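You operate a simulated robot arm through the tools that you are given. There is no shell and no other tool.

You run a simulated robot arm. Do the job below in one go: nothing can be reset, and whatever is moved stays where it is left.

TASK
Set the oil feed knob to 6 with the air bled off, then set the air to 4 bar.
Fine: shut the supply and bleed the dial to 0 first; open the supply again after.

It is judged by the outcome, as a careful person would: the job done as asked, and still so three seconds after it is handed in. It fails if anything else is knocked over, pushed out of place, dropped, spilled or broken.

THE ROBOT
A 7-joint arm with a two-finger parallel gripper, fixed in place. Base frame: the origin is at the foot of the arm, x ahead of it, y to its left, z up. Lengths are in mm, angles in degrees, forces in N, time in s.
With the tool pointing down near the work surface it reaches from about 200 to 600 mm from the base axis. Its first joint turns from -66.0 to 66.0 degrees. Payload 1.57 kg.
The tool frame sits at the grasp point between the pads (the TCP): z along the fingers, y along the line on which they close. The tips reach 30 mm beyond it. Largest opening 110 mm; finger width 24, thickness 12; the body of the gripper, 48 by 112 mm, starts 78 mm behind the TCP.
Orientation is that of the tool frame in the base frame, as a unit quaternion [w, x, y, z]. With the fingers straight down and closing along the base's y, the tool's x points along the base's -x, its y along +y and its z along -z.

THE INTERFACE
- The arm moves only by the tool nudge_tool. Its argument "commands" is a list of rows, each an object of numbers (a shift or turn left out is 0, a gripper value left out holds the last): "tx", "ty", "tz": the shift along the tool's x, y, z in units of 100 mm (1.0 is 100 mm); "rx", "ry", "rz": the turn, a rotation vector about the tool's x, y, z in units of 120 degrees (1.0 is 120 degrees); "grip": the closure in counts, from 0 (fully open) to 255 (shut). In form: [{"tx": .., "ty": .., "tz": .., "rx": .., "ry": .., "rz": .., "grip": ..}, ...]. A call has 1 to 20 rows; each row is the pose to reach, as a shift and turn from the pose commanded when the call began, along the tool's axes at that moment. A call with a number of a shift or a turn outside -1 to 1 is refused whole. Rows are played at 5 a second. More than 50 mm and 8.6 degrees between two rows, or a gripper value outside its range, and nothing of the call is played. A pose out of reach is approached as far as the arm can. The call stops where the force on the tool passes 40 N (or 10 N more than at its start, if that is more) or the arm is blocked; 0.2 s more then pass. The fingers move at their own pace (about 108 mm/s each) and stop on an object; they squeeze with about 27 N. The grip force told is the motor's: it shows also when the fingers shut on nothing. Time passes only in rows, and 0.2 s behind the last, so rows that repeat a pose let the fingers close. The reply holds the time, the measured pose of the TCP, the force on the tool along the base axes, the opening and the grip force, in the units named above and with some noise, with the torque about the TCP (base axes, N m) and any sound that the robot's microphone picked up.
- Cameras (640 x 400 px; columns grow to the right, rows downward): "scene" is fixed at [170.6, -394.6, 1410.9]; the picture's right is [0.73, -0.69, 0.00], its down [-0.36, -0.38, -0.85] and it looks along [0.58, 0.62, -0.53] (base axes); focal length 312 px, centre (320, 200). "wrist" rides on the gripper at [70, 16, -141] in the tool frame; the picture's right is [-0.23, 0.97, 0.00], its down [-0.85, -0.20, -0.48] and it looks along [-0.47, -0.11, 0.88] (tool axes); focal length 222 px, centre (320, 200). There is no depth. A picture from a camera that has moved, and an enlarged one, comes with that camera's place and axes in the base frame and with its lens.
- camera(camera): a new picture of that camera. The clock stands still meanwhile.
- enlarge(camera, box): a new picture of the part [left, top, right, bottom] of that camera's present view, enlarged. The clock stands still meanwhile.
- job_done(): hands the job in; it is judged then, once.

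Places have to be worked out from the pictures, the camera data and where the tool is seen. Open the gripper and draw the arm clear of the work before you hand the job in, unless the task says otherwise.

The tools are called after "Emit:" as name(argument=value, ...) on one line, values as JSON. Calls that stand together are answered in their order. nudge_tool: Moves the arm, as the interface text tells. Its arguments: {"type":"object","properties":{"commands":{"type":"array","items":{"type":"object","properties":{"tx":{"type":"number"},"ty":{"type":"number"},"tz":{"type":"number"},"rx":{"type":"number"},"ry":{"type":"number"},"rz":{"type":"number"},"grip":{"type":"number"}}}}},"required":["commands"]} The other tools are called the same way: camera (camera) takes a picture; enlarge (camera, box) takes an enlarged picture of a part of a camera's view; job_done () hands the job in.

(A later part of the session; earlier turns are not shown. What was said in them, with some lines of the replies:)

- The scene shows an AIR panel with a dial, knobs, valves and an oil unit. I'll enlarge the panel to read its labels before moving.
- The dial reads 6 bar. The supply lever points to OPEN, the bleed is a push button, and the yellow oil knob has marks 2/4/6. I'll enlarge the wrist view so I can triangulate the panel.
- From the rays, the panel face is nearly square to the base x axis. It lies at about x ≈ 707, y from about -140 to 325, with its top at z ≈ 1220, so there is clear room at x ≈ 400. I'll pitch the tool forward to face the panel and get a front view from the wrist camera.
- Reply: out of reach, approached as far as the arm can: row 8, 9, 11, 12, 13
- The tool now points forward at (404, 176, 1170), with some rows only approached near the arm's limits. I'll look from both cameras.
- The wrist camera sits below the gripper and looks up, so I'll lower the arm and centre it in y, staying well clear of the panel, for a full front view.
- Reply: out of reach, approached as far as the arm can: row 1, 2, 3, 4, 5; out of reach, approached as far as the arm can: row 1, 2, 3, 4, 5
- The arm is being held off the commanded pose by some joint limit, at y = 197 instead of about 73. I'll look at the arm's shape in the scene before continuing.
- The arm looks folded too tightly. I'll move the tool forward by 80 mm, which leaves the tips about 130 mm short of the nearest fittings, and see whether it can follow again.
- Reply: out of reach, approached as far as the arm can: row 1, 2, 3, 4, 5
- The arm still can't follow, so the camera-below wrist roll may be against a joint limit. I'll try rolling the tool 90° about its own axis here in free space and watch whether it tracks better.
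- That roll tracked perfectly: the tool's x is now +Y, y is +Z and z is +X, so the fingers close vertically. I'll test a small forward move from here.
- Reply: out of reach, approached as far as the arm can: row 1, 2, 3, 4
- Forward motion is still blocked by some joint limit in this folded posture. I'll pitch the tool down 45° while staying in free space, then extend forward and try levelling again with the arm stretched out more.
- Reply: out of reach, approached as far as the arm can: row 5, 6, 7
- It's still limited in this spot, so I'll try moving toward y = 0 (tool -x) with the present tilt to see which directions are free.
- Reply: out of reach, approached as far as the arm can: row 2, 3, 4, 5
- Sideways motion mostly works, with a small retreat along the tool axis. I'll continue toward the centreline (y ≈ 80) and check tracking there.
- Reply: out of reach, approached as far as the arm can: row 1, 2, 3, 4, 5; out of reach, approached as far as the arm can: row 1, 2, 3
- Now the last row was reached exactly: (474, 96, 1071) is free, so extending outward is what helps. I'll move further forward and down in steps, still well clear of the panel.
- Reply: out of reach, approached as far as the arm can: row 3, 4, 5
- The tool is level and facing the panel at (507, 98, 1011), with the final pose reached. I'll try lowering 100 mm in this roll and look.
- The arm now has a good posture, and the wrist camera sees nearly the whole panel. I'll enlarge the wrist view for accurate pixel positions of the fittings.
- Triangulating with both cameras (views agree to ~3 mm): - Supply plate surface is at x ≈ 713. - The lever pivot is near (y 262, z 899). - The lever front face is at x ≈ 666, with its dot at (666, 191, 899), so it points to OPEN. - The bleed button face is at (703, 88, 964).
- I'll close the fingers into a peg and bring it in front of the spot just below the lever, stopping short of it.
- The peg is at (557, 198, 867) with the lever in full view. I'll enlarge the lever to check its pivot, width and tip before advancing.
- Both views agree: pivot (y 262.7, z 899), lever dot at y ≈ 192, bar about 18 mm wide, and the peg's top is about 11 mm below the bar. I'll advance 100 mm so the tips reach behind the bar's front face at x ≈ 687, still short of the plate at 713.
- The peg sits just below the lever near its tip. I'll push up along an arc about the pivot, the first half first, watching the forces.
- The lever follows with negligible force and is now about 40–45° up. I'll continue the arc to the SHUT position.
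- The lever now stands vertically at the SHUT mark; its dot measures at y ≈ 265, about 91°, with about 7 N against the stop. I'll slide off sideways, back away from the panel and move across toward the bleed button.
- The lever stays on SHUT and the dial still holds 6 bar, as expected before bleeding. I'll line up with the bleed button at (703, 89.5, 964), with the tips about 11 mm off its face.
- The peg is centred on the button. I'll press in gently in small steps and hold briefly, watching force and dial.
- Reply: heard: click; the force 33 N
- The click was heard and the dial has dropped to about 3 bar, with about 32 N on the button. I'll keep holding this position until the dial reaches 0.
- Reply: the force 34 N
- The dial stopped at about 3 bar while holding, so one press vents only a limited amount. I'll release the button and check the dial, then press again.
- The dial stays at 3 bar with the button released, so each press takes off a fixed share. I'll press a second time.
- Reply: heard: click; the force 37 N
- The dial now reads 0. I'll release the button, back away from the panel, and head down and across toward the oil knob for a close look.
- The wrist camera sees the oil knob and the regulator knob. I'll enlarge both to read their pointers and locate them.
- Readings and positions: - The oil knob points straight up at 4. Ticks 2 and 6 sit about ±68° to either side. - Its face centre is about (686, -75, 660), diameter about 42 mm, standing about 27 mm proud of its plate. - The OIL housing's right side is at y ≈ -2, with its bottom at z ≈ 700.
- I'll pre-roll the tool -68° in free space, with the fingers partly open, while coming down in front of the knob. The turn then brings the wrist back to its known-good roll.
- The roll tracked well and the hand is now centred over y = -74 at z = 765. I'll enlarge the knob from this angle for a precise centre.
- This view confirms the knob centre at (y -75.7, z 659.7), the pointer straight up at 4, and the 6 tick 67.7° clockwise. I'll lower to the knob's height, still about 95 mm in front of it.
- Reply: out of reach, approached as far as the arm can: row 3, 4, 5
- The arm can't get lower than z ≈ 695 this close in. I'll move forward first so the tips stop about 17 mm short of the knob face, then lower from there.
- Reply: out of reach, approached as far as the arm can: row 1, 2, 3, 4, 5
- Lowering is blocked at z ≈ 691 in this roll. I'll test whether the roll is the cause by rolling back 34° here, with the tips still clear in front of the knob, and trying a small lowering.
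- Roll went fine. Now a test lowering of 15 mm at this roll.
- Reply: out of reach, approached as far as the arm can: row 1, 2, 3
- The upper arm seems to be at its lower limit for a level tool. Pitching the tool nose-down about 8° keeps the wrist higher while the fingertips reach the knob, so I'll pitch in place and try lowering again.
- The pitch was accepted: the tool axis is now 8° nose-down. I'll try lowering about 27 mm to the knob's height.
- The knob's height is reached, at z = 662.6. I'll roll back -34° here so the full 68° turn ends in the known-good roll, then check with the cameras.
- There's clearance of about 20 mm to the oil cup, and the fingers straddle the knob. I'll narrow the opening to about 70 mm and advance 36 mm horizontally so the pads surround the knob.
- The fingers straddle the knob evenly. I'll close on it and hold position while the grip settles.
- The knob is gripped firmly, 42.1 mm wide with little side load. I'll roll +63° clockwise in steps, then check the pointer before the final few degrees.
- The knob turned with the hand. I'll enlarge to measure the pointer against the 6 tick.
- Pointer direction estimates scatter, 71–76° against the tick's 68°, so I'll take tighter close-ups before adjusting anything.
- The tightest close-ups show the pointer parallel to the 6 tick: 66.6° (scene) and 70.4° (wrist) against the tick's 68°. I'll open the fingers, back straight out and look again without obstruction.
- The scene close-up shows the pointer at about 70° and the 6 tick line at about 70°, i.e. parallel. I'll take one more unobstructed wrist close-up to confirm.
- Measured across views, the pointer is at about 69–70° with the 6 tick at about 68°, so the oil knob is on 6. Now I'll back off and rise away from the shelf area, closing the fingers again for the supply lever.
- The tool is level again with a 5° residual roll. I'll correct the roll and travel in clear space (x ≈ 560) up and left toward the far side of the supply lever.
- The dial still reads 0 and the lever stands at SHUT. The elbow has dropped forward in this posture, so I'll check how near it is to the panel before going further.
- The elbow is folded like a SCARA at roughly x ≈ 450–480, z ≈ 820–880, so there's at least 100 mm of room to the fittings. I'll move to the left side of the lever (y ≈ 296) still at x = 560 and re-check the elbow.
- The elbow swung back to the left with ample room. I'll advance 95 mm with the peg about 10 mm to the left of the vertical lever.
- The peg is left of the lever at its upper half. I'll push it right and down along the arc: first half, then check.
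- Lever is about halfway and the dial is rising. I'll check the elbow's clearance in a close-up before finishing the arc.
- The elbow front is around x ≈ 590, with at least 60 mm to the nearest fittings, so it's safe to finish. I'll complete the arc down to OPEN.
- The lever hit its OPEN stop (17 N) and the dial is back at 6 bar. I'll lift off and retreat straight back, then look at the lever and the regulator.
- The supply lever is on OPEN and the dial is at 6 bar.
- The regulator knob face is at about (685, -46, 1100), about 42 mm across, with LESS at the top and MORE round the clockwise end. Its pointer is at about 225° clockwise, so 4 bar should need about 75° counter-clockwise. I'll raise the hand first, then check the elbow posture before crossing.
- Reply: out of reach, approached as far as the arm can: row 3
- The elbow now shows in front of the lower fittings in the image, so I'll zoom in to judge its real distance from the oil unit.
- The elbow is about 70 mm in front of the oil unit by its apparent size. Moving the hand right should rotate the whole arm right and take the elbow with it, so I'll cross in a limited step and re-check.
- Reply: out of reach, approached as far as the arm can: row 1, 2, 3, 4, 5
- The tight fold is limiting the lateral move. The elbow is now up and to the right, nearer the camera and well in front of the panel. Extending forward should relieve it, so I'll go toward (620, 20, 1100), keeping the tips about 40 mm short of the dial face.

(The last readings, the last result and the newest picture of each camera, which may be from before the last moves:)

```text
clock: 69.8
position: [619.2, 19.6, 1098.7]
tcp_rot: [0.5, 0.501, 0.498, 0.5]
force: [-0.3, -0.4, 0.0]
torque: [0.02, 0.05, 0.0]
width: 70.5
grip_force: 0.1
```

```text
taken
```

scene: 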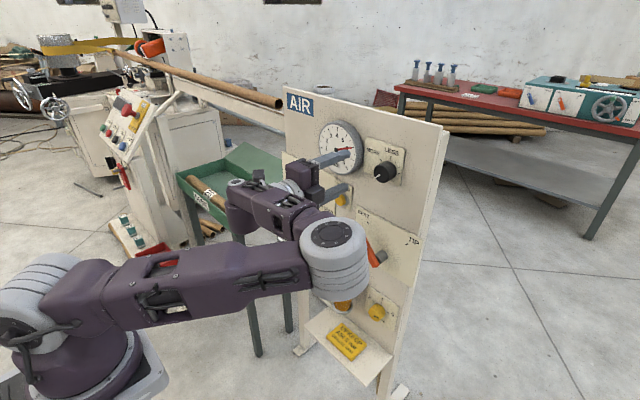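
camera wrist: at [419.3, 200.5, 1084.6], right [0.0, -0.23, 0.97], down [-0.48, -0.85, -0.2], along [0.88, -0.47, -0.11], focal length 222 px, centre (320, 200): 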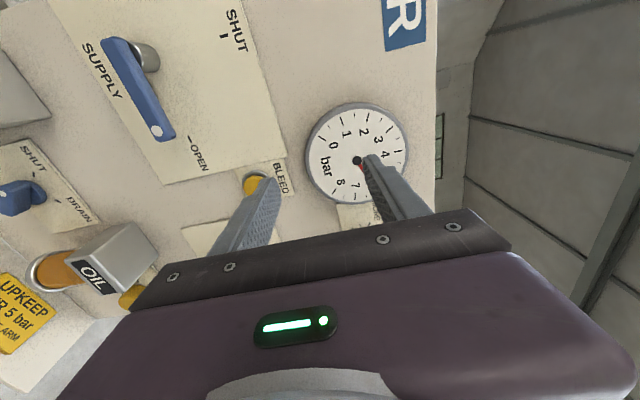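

The pose was reached exactly, and the elbow is now out to the right, close to the scene camera and far from the panel. I'll move on in front of the regulator knob at (640, -46, 1100).

Emit:
nudge_tool(commands=[{"tx": -0.22, "tz": 0.07}, {"tx": -0.44, "tz": 0.14}, {"tx": -0.656, "tz": 0.2, "ty": 0.013}, {"tx": -0.656, "tz": 0.2, "ty": 0.013}])

Emit:
camera(camera="wrist")

Emit:
camera(camera="scene")

```text
clock: 70.8
position: [639.6, -43.2, 1099.3]
tcp_rot: [0.5, 0.5, 0.499, 0.501]
force: [-0.7, -0.1, 0.9]
torque: [-0.01, 0.0, 0.0]
width: 70.4
grip_force: 0.2
```

```text
taken
camera wrist: at [499.1, 25.0, 1115.9], right [0.0, -0.23, 0.97], down [-0.48, -0.85, -0.2], along [0.88, -0.47, -0.11], focal length 222 px, centre (320, 200)
```

wrist: 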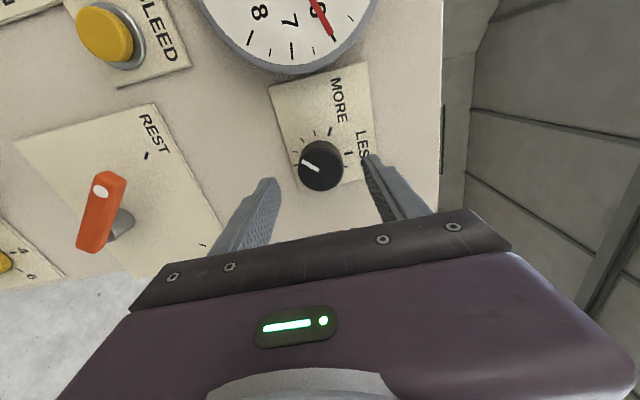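

```text
taken
```

scene: 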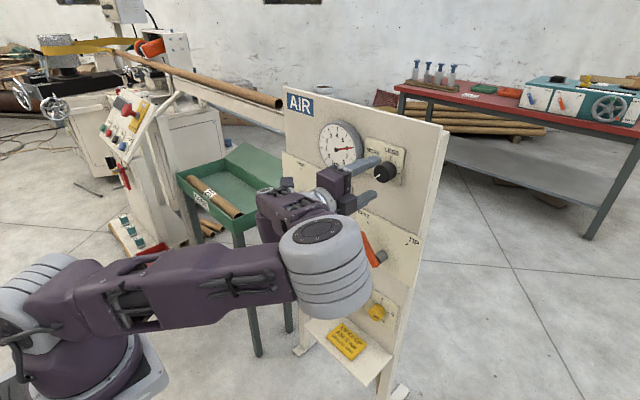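

The hand is in front of the regulator knob and the dial is still visible to the scene camera. I'll enlarge to refine the knob's centre.

Emit:
enlarge(camera="wrist", box=[260, 70, 420, 220])

Emit:
enlarge(camera="scene", box=[310, 110, 420, 220])

```text
2.67 times, centred on (340, 145) of wrist
camera zoom: at [499.1, 25.0, 1115.9], right [0.0, -0.23, 0.97], down [-0.48, -0.85, -0.2], along [0.88, -0.47, -0.11], focal length 592 px, centre (267, 347)
```

zoom: 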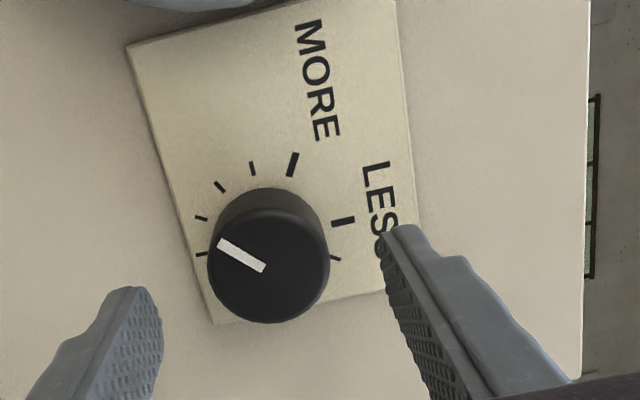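

```text
3.64 times, centred on (365, 165) of scene
camera zoom: at [170.6, -394.6, 1410.9], right [0.73, -0.69, 0.0], down [-0.36, -0.38, -0.85], along [0.58, 0.62, -0.53], focal length 1135 px, centre (156, 327)
```

zoom: 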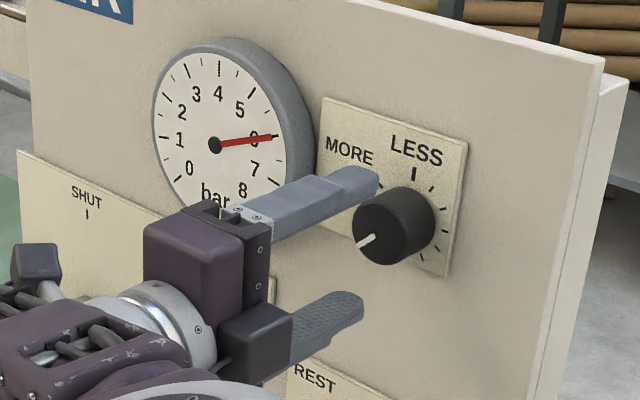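

The regulator knob is centred at (y -44.7, z 1099.7) with its pointer at 225° clockwise from LESS, which matches 6 bar at 37.5° per bar. I'll advance 36 mm so the open fingers straddle it.

Emit:
nudge_tool(commands=[{"tx": -0.005, "tz": 0.1}, {"tx": -0.01, "tz": 0.2}, {"tx": -0.015, "tz": 0.3, "ty": 0.004}, {"tx": -0.015, "tz": 0.36, "ty": 0.004}, {"tx": -0.015, "tz": 0.36, "ty": 0.004}])

Emit:
enlarge(camera="wrist", box=[240, 100, 440, 225])

Emit:
enlarge(camera="scene", box=[310, 110, 420, 220])

```text
clock: 72.0
position: [675.3, -46.1, 1100.2]
tcp_rot: [0.5, 0.501, 0.5, 0.499]
force: [0.1, 0.4, -0.3]
torque: [0.04, -0.01, -0.01]
width: 70.2
grip_force: 0.0
```

```text
3.20 times, centred on (340, 162) of wrist
camera zoom: at [535.1, 23.3, 1116.4], right [0.0, -0.23, 0.97], down [-0.48, -0.85, -0.2], along [0.88, -0.47, -0.11], focal length 711 px, centre (256, 320)
```

zoom: 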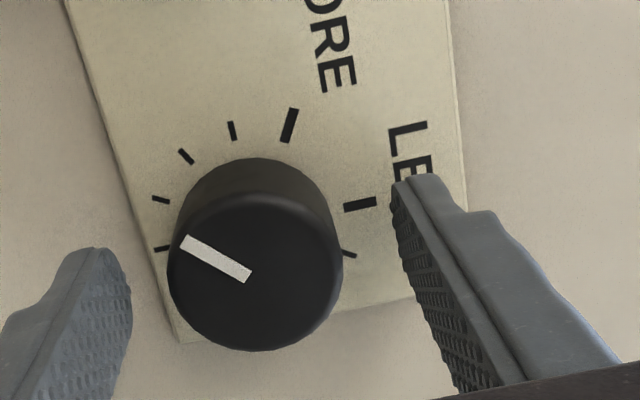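

```text
3.64 times, centred on (365, 165) of scene
camera zoom: at [170.6, -394.6, 1410.9], right [0.73, -0.69, 0.0], down [-0.36, -0.38, -0.85], along [0.58, 0.62, -0.53], focal length 1135 px, centre (156, 327)
```

zoom: 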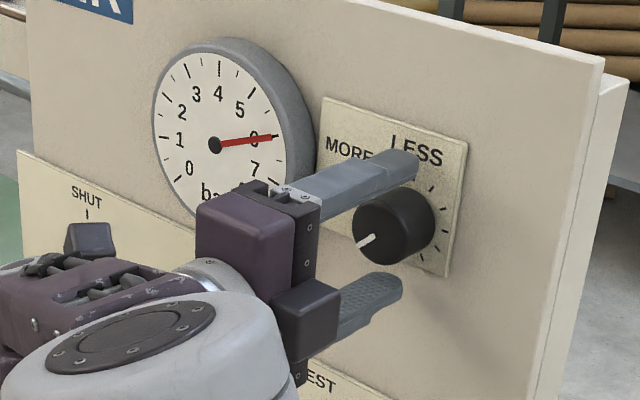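

The fingers straddle the knob evenly above and below. I'll close on it.

Emit:
nudge_tool(commands=[{"grip": 255}, {"grip": 255}, {"grip": 255}, {"grip": 255}])

Emit:
enlarge(camera="scene", box=[310, 110, 420, 220])

```text
clock: 73.0
position: [676.7, -45.3, 1098.8]
tcp_rot: [0.501, 0.5, 0.499, 0.5]
force: [2.0, 0.0, -0.6]
torque: [-0.01, 0.01, 0.05]
width: 40.6
grip_force: 45.1
```

```text
3.64 times, centred on (365, 165) of scene
camera zoom: at [170.7, -394.6, 1410.8], right [0.73, -0.69, 0.0], down [-0.36, -0.38, -0.85], along [0.58, 0.62, -0.53], focal length 1135 px, centre (156, 327)
```

zoom: 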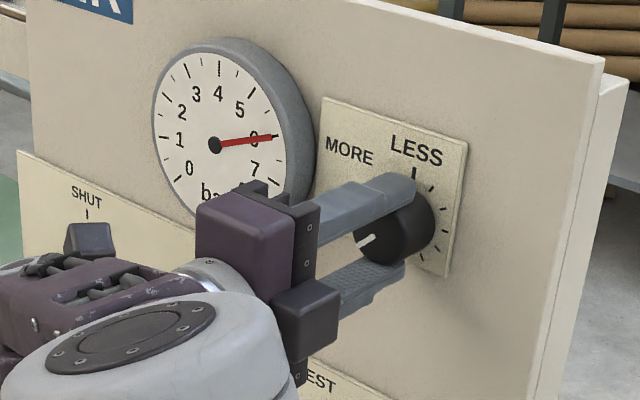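

The knob is gripped cleanly, 40.6 mm wide with negligible side force. I'll turn it 40° counter-clockwise (toward LESS) and read the dial.

Emit:
nudge_tool(commands=[{"rz": -0.055}, {"rz": -0.11}, {"rz": -0.165}, {"rz": -0.22}, {"rz": -0.275}, {"rz": -0.333}, {"rz": -0.333}, {"rz": -0.333}])

Emit:
enlarge(camera="scene", box=[310, 110, 420, 220])

Emit:
camera(camera="wrist")

```text
clock: 74.8
position: [675.8, -45.5, 1100.8]
tcp_rot: [0.642, 0.3, 0.64, 0.298]
force: [11.0, -0.5, 1.3]
torque: [0.01, -0.21, -0.29]
width: 40.3
grip_force: 44.5
```

```text
3.64 times, centred on (365, 165) of scene
camera zoom: at [170.9, -394.6, 1410.8], right [0.73, -0.69, 0.0], down [-0.36, -0.38, -0.85], along [0.58, 0.62, -0.53], focal length 1135 px, centre (156, 327)
```

zoom: 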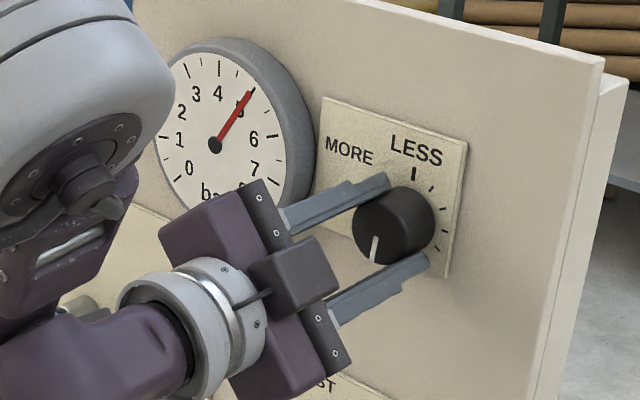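

```text
taken
camera wrist: at [535.0, 17.6, 1068.1], right [0.0, 0.45, 0.89], down [-0.48, -0.78, 0.4], along [0.88, -0.43, 0.22], focal length 222 px, centre (320, 200)
```

wrist: 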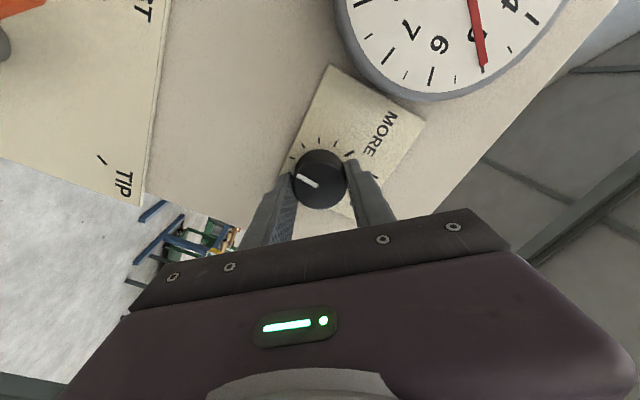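

The dial dropped to about 5 bar, so the knob works directly. I'll zoom on the dial for an exact reading before the remaining turn.

Emit:
enlarge(camera="scene", box=[325, 115, 375, 150])

Emit:
enlarge(camera="wrist", box=[330, 0, 600, 110])

```text
11.43 times, centred on (350, 132) of scene
camera zoom: at [170.9, -394.6, 1410.8], right [0.73, -0.69, 0.0], down [-0.36, -0.38, -0.85], along [0.58, 0.62, -0.53], focal length 3567 px, centre (-23, 971)
```

zoom: 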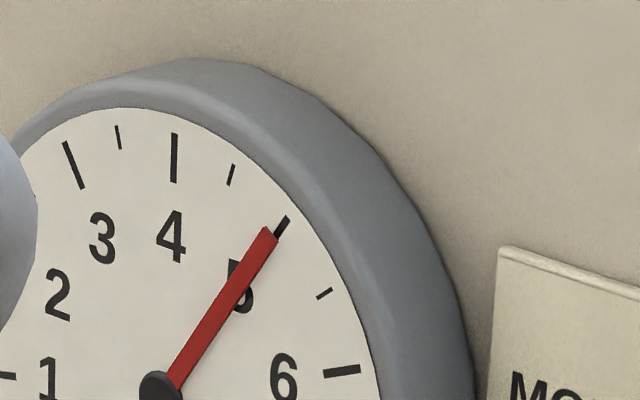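

```text
2.37 times, centred on (465, 55) of wrist
camera zoom: at [535.0, 17.6, 1068.1], right [0.0, 0.45, 0.89], down [-0.48, -0.78, 0.4], along [0.88, -0.43, 0.22], focal length 526 px, centre (-24, 544)
```

zoom: 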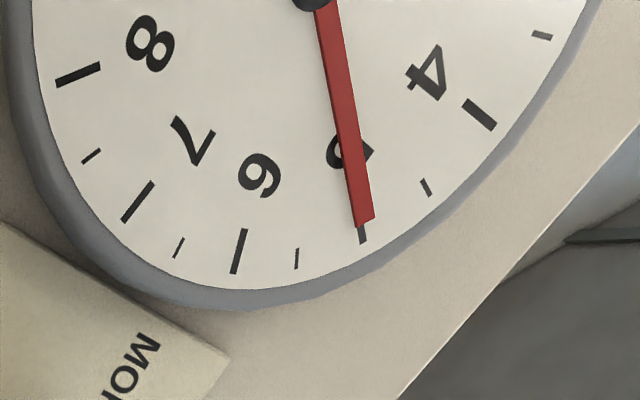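

The needle is at about 4.97 bar. I'll turn another 36° counter-clockwise and read again.

Emit:
nudge_tool(commands=[{"rz": -0.05}, {"rz": -0.1}, {"rz": -0.15}, {"rz": -0.2}, {"rz": -0.25}, {"rz": -0.3}, {"rz": -0.3}, {"rz": -0.3}])

Emit:
enlarge(camera="scene", box=[325, 115, 375, 150])

Emit:
camera(camera="scene")

Emit:
camera(camera="wrist")

```text
clock: 76.6
position: [676.7, -45.9, 1100.3]
tcp_rot: [0.703, 0.087, 0.701, 0.086]
force: [12.9, 1.0, 14.4]
torque: [-0.02, -0.85, 0.2]
width: 40.5
grip_force: 45.4
```

```text
11.43 times, centred on (350, 132) of scene
camera zoom: at [170.7, -394.6, 1410.9], right [0.73, -0.69, 0.0], down [-0.36, -0.38, -0.85], along [0.58, 0.62, -0.53], focal length 3567 px, centre (-23, 971)
```

zoom: 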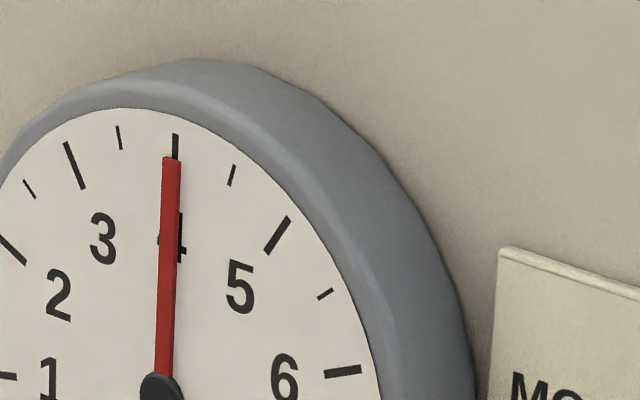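

```text
taken
```

scene: 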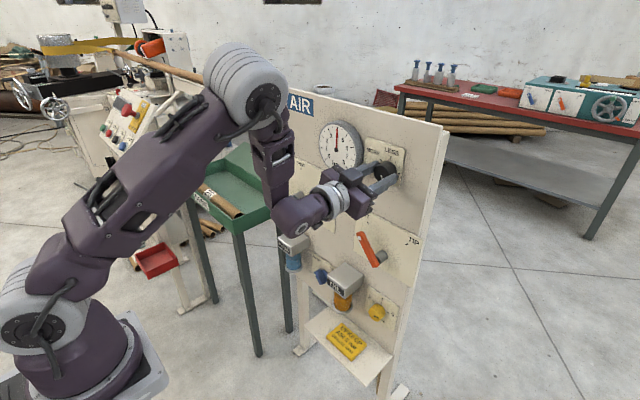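

```text
taken
camera wrist: at [535.0, -13.3, 1036.7], right [0.0, 0.89, 0.46], down [-0.48, -0.4, 0.78], along [0.88, -0.22, 0.43], focal length 222 px, centre (320, 200)
```

wrist: 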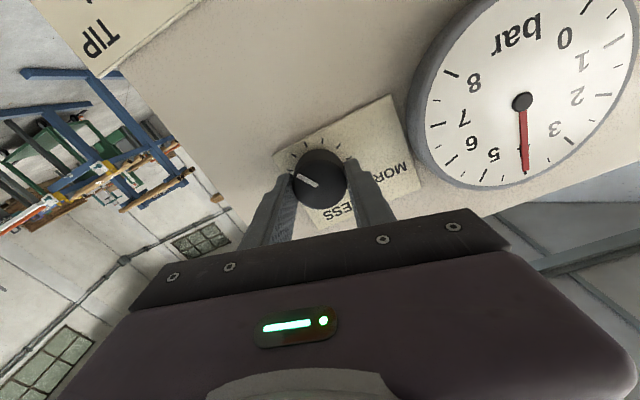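

Dial is essentially at 4 bar and the arm now has its elbow raised, clear of the panel. I'll check the needle precisely from both views.

Emit:
enlarge(camera="wrist", box=[420, 60, 620, 200])

Emit:
enlarge(camera="scene", box=[318, 115, 366, 175])

```text
2.86 times, centred on (520, 130) of wrist
camera zoom: at [535.0, -13.3, 1036.7], right [0.0, 0.89, 0.46], down [-0.48, -0.4, 0.78], along [0.88, -0.22, 0.43], focal length 635 px, centre (-251, 400)
```

zoom: 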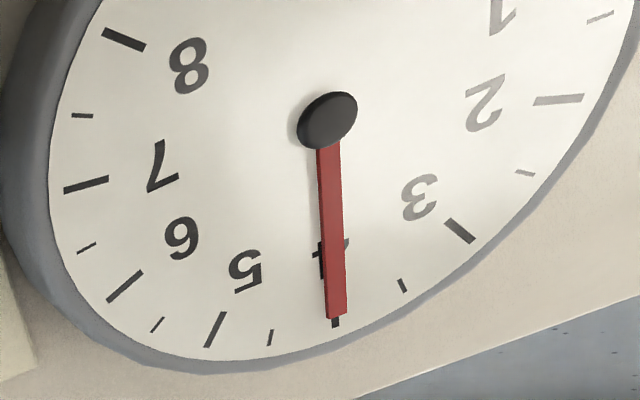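

```text
6.67 times, centred on (342, 145) of scene
camera zoom: at [170.7, -394.6, 1410.9], right [0.73, -0.69, 0.0], down [-0.36, -0.38, -0.85], along [0.58, 0.62, -0.53], focal length 2081 px, centre (173, 567)
```

zoom: 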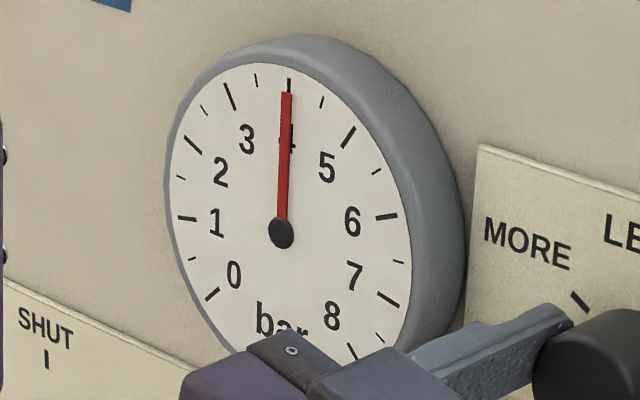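

The needle sits right on 4. I'll open the fingers just enough to clear the knob, keeping away from the dial rim, and back straight out, then re-read the dial.

Emit:
nudge_tool(commands=[{"grip": 115}, {"grip": 115}, {"tz": -0.1, "grip": 115}, {"tz": -0.25}, {"tz": -0.45}, {"tz": -0.65}, {"tz": -0.65}])

Emit:
enlarge(camera="scene", box=[318, 115, 366, 175])

Emit:
camera(camera="wrist")

Emit:
camera(camera="scene")

```text
clock: 78.2
position: [609.9, -46.2, 1101.0]
tcp_rot: [0.702, 0.087, 0.702, 0.086]
force: [1.0, -0.1, 0.9]
torque: [-0.02, 0.02, 0.0]
width: 60.4
grip_force: 0.0
```

```text
6.67 times, centred on (342, 145) of scene
camera zoom: at [170.6, -394.6, 1410.9], right [0.73, -0.69, 0.0], down [-0.36, -0.38, -0.85], along [0.58, 0.62, -0.53], focal length 2081 px, centre (173, 567)
```

zoom: 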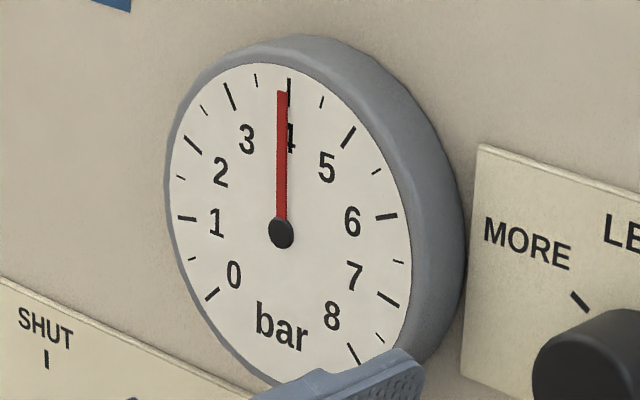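

```text
taken
camera wrist: at [469.3, -13.9, 1036.5], right [0.0, 0.89, 0.46], down [-0.48, -0.4, 0.78], along [0.88, -0.22, 0.43], focal length 222 px, centre (320, 200)
```

wrist: 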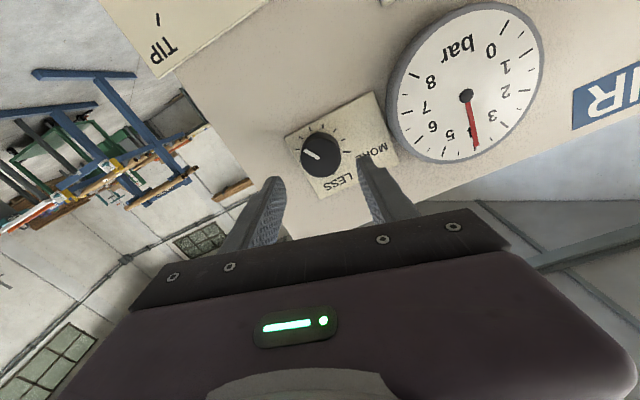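

```text
taken
```

scene: 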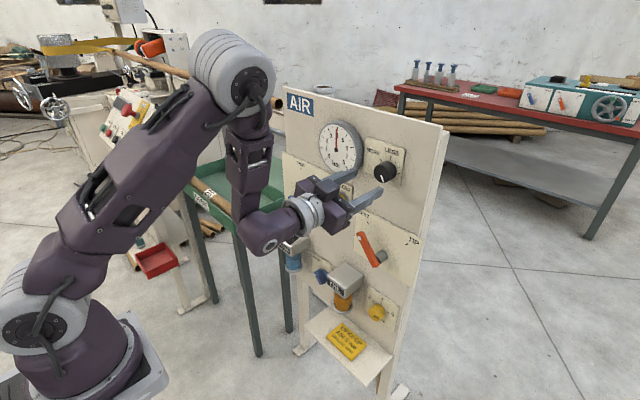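

After release the needle shifted slightly left. I'll zoom both views to see how far off 4 it is.

Emit:
enlarge(camera="scene", box=[325, 115, 365, 143])

Emit:
enlarge(camera="wrist", box=[380, 50, 560, 165])

Emit:
enlarge(camera="wrist", box=[270, 80, 410, 210])

```text
14.29 times, centred on (345, 129) of scene
camera zoom: at [170.6, -394.6, 1410.9], right [0.73, -0.69, 0.0], down [-0.36, -0.38, -0.85], along [0.58, 0.62, -0.53], focal length 4458 px, centre (-37, 1214)
```

zoom: 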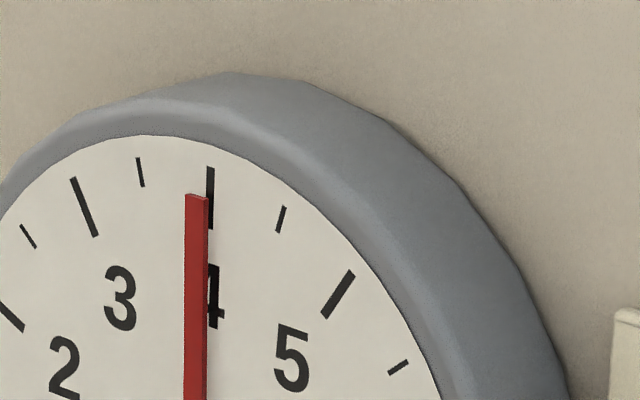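

```text
3.48 times, centred on (470, 108) of wrist
camera zoom: at [469.3, -13.9, 1036.5], right [0.0, 0.89, 0.46], down [-0.48, -0.4, 0.78], along [0.88, -0.22, 0.43], focal length 773 px, centre (-202, 522)
```

zoom: 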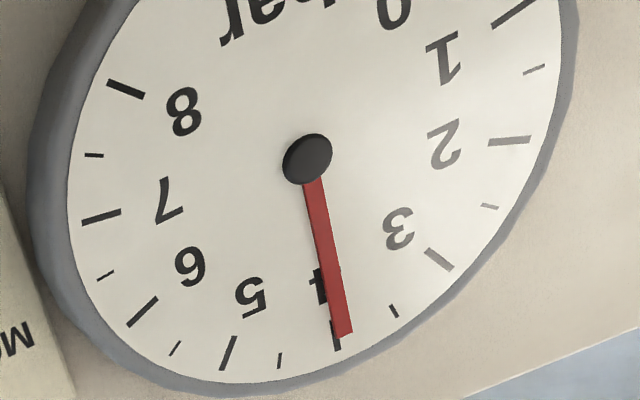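

```text
3.08 times, centred on (340, 145) of wrist
camera zoom: at [469.3, -13.9, 1036.5], right [0.0, 0.89, 0.46], down [-0.48, -0.4, 0.78], along [0.88, -0.22, 0.43], focal length 684 px, centre (258, 369)
```

zoom: 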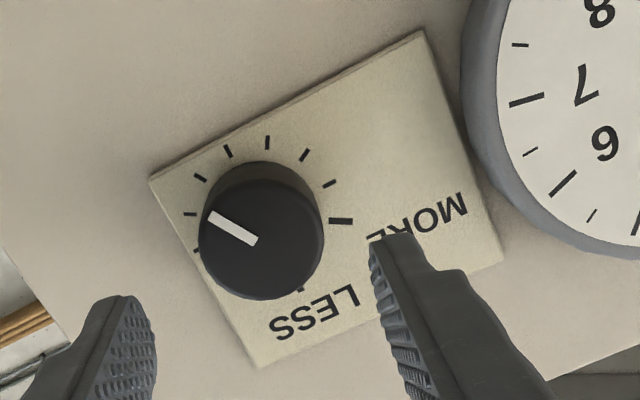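

Allowing for parallax, the needle reads about 3.95–3.97 bar, and the knob pointer measures 149.7° against 150° for exactly 4 bar. Both are on the mark. I'll draw the arm back, open the gripper, and confirm that everything stays put.

Emit:
nudge_tool(commands=[{"tz": -0.2}, {"tz": -0.4}, {"tz": -0.6, "grip": 0}, {"tz": -0.8}, {"tz": -0.8}, {"tz": -0.8}, {"tz": -0.8}, {"tz": -0.8}])

Emit:
camera(camera="scene")

Emit:
enlarge(camera="scene", box=[318, 110, 378, 175])

Emit:
enlarge(camera="scene", box=[270, 170, 450, 340])

Emit:
camera(camera="wrist")

```text
clock: 80.0
position: [590.0, -45.6, 1099.8]
tcp_rot: [0.702, 0.088, 0.702, 0.086]
force: [-0.5, 0.2, 0.1]
torque: [0.0, 0.02, 0.02]
width: 110.0
grip_force: 0.0
out of reach, approached as far as the arm can: row 2, 3, 4, 5, 6, 7, 8
```

```text
taken
```

scene: 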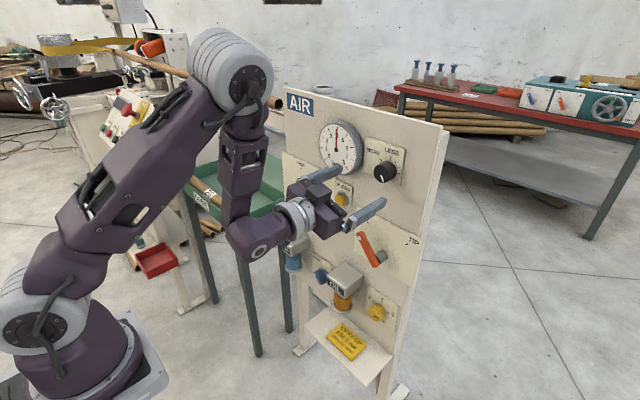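

```text
6.15 times, centred on (348, 142) of scene
camera zoom: at [170.6, -394.6, 1410.9], right [0.73, -0.69, 0.0], down [-0.36, -0.38, -0.85], along [0.58, 0.62, -0.53], focal length 1920 px, centre (148, 554)
```

zoom: 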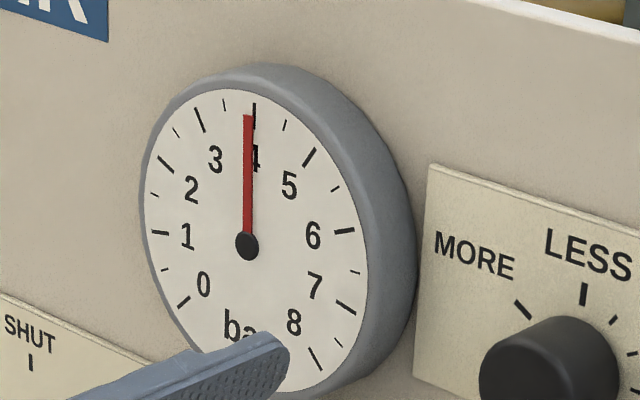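

```text
2.35 times, centred on (360, 255) of scene
camera zoom: at [170.6, -394.6, 1410.9], right [0.73, -0.69, 0.0], down [-0.36, -0.38, -0.85], along [0.58, 0.62, -0.53], focal length 734 px, centre (226, 71)
```

zoom: 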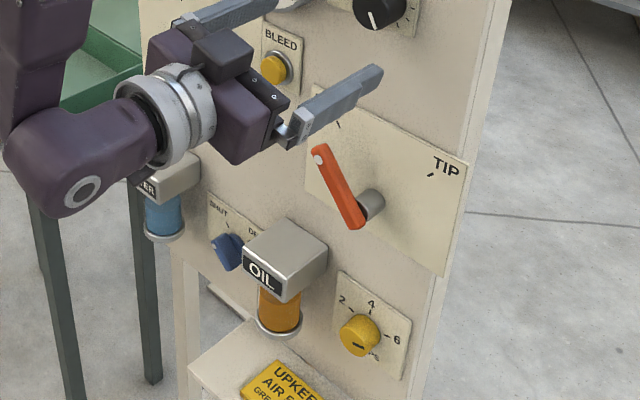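

```text
taken
camera wrist: at [449.6, -13.4, 1036.4], right [0.0, 0.89, 0.46], down [-0.48, -0.4, 0.78], along [0.88, -0.22, 0.43], focal length 222 px, centre (320, 200)
```

wrist: 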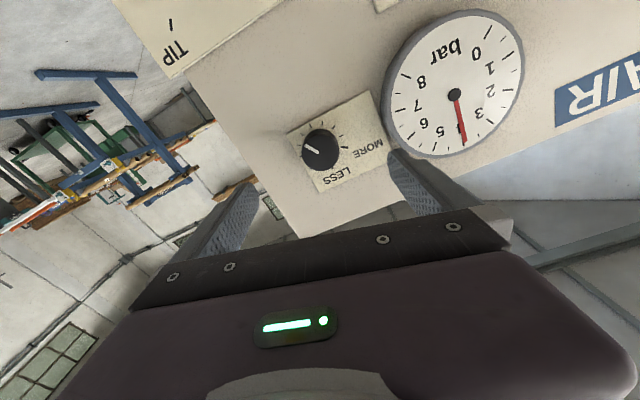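

Everything else looks untouched, and the dial holds. The arm can't retreat further at this spot, so I'll move back toward a known-good pose further from the panel. That also gives a better view of the dial and supply lever.

Emit:
nudge_tool(commands=[{"tx": 0.15, "ty": 0.18, "tz": -0.1}, {"tx": 0.3, "ty": 0.36, "tz": -0.2}, {"tx": 0.45, "ty": 0.54, "tz": -0.3}, {"tx": 0.6, "ty": 0.72, "tz": -0.4}, {"tx": 0.743, "ty": 0.906, "tz": -0.5}, {"tx": 0.743, "ty": 0.906, "tz": -0.5}])

Emit:
camera(camera="wrist")

Emit:
camera(camera="scene")

```text
clock: 81.4
position: [542.6, 58.0, 1048.4]
tcp_rot: [0.703, 0.088, 0.7, 0.085]
force: [0.1, 0.9, -0.7]
torque: [-0.03, -0.01, 0.02]
width: 109.9
grip_force: 0.1
out of reach, approached as far as the arm can: row 2, 3, 4
```

```text
taken
camera wrist: at [402.0, 91.8, 985.1], right [0.0, 0.89, 0.46], down [-0.48, -0.4, 0.78], along [0.88, -0.22, 0.43], focal length 222 px, centre (320, 200)
```

wrist: 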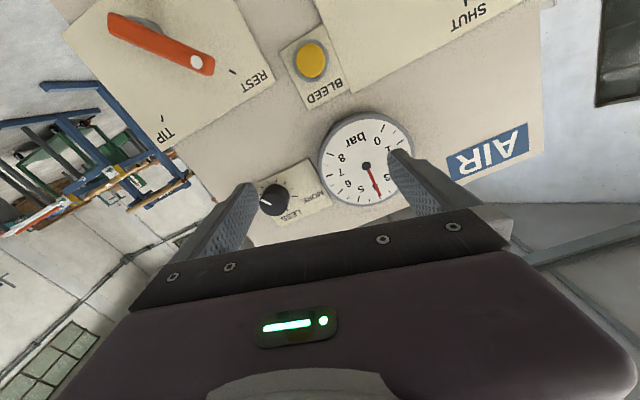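

```text
taken
```

scene: 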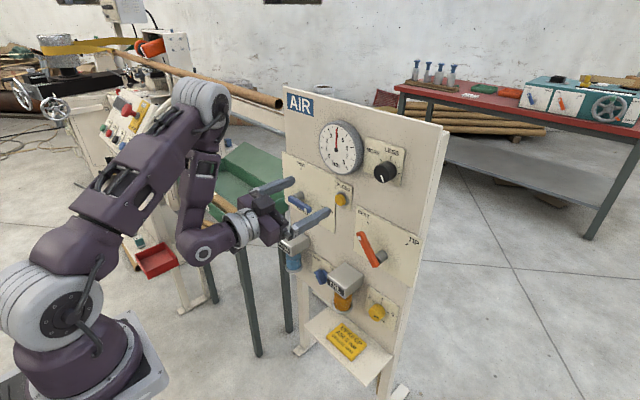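

Camera y is now close to the dial's, so the needle can be read with little sideways parallax. I'll zoom on the dial and on the supply lever.

Emit:
enlarge(camera="wrist", box=[310, 105, 430, 215])

Emit:
enlarge(camera="scene", box=[275, 150, 375, 225])

Emit:
enlarge(camera="scene", box=[355, 290, 405, 325])

```text
3.64 times, centred on (370, 160) of wrist
camera zoom: at [402.0, 91.8, 985.1], right [0.0, 0.89, 0.46], down [-0.48, -0.4, 0.78], along [0.88, -0.22, 0.43], focal length 808 px, centre (138, 346)
```

zoom: 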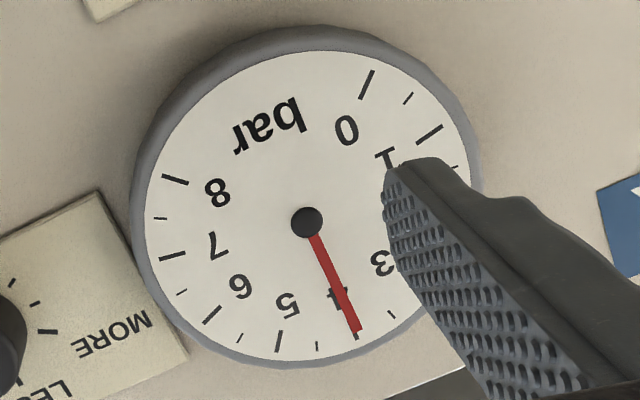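

```text
5.33 times, centred on (325, 188) of scene
camera zoom: at [170.6, -394.6, 1410.9], right [0.73, -0.69, 0.0], down [-0.36, -0.38, -0.85], along [0.58, 0.62, -0.53], focal length 1664 px, centre (293, 267)
```

zoom: 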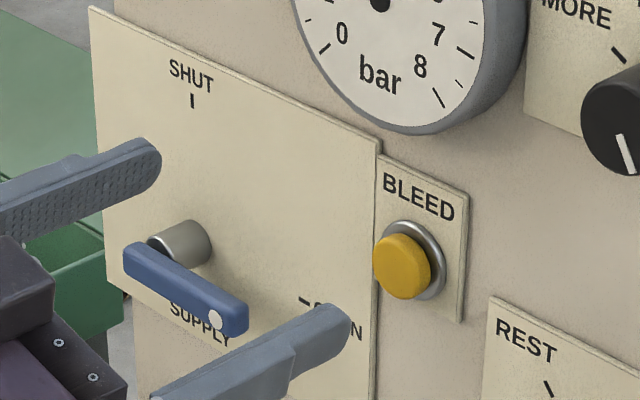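

```text
11.43 times, centred on (380, 308) of scene
camera zoom: at [170.6, -394.6, 1410.9], right [0.73, -0.69, 0.0], down [-0.36, -0.38, -0.85], along [0.58, 0.62, -0.53], focal length 3567 px, centre (-366, -1029)
```

zoom: 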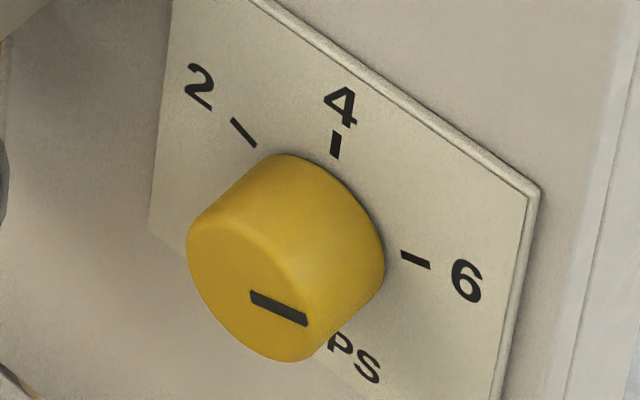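

Near head-on, the needle points straight at the 4 tick. The supply lever is exactly at OPEN as it was at the start, and the oil pointer measures 69°, on the 6 tick. I'll draw the arm a little further back from the panel and take a last look.

Emit:
nudge_tool(commands=[{"tx": 0.12, "ty": 0.07, "tz": -0.1}, {"tx": 0.23, "ty": 0.13, "tz": -0.19}, {"tx": 0.35, "ty": 0.2, "tz": -0.28}, {"tx": 0.459, "ty": 0.266, "tz": -0.37}, {"tx": 0.459, "ty": 0.266, "tz": -0.37}, {"tx": 0.459, "ty": 0.266, "tz": -0.37}])

Emit:
camera(camera="scene")

Emit:
enlarge(camera="scene", box=[318, 110, 418, 185])

```text
clock: 82.8
position: [504.9, 97.9, 1012.0]
tcp_rot: [0.702, 0.086, 0.702, 0.086]
force: [1.0, 0.5, 0.1]
torque: [0.0, 0.05, -0.01]
width: 110.1
grip_force: 0.0
```

```text
taken
```

scene: 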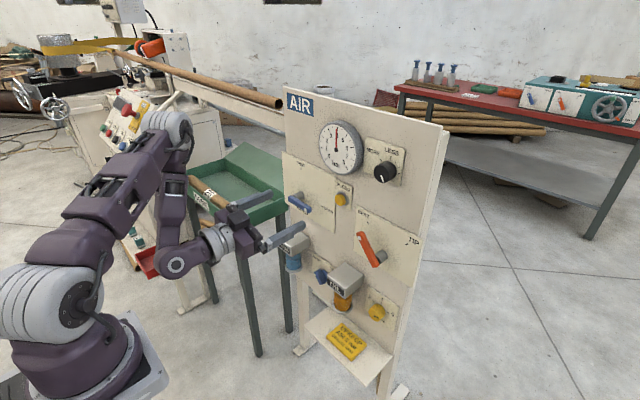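

```text
5.33 times, centred on (368, 148) of scene
camera zoom: at [170.6, -394.6, 1410.9], right [0.73, -0.69, 0.0], down [-0.36, -0.38, -0.85], along [0.58, 0.62, -0.53], focal length 1664 px, centre (64, 480)
```

zoom: 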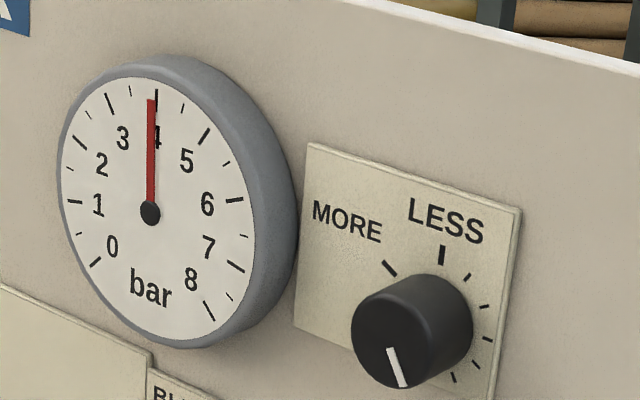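

The dial is steady at 4 bar, the supply is open and the oil feed points to 6. The tray, lever and other valves are undisturbed, and the arm is clear with the gripper open. I'm handing the job in.

Emit:
job_done()

```text
The job is handed in.
```

The oil feed knob is set to 6 and the air is at 4 bar, with the supply open again. I've handed the job in.

- **Bleed-off:** I shut the supply and pressed the bleed button twice. The first press only brought the dial down to about 3 bar; the second took it to 0.
- **Oil feed:** I turned the knob from 4 to 6 with the dial at 0. Its pointer measures about 69°, and the 6 mark is at about 68°.
- **Air:** Opening the supply brought the dial back to 6 bar, so I turned the regulator down to 4. From nearly straight ahead the needle points at the 4 mark. Side-on readings, corrected for the viewing angle, gave about 3.95–3.97 bar, and I left it there.
- **Everything else:** The REST/TIP lever, the drain valve, the filter and the tray look undisturbed. The gripper is open and the arm is back from the panel.

The small sign on the shelf says "AIR 5 bar" for upkeep; I followed your 4 bar.
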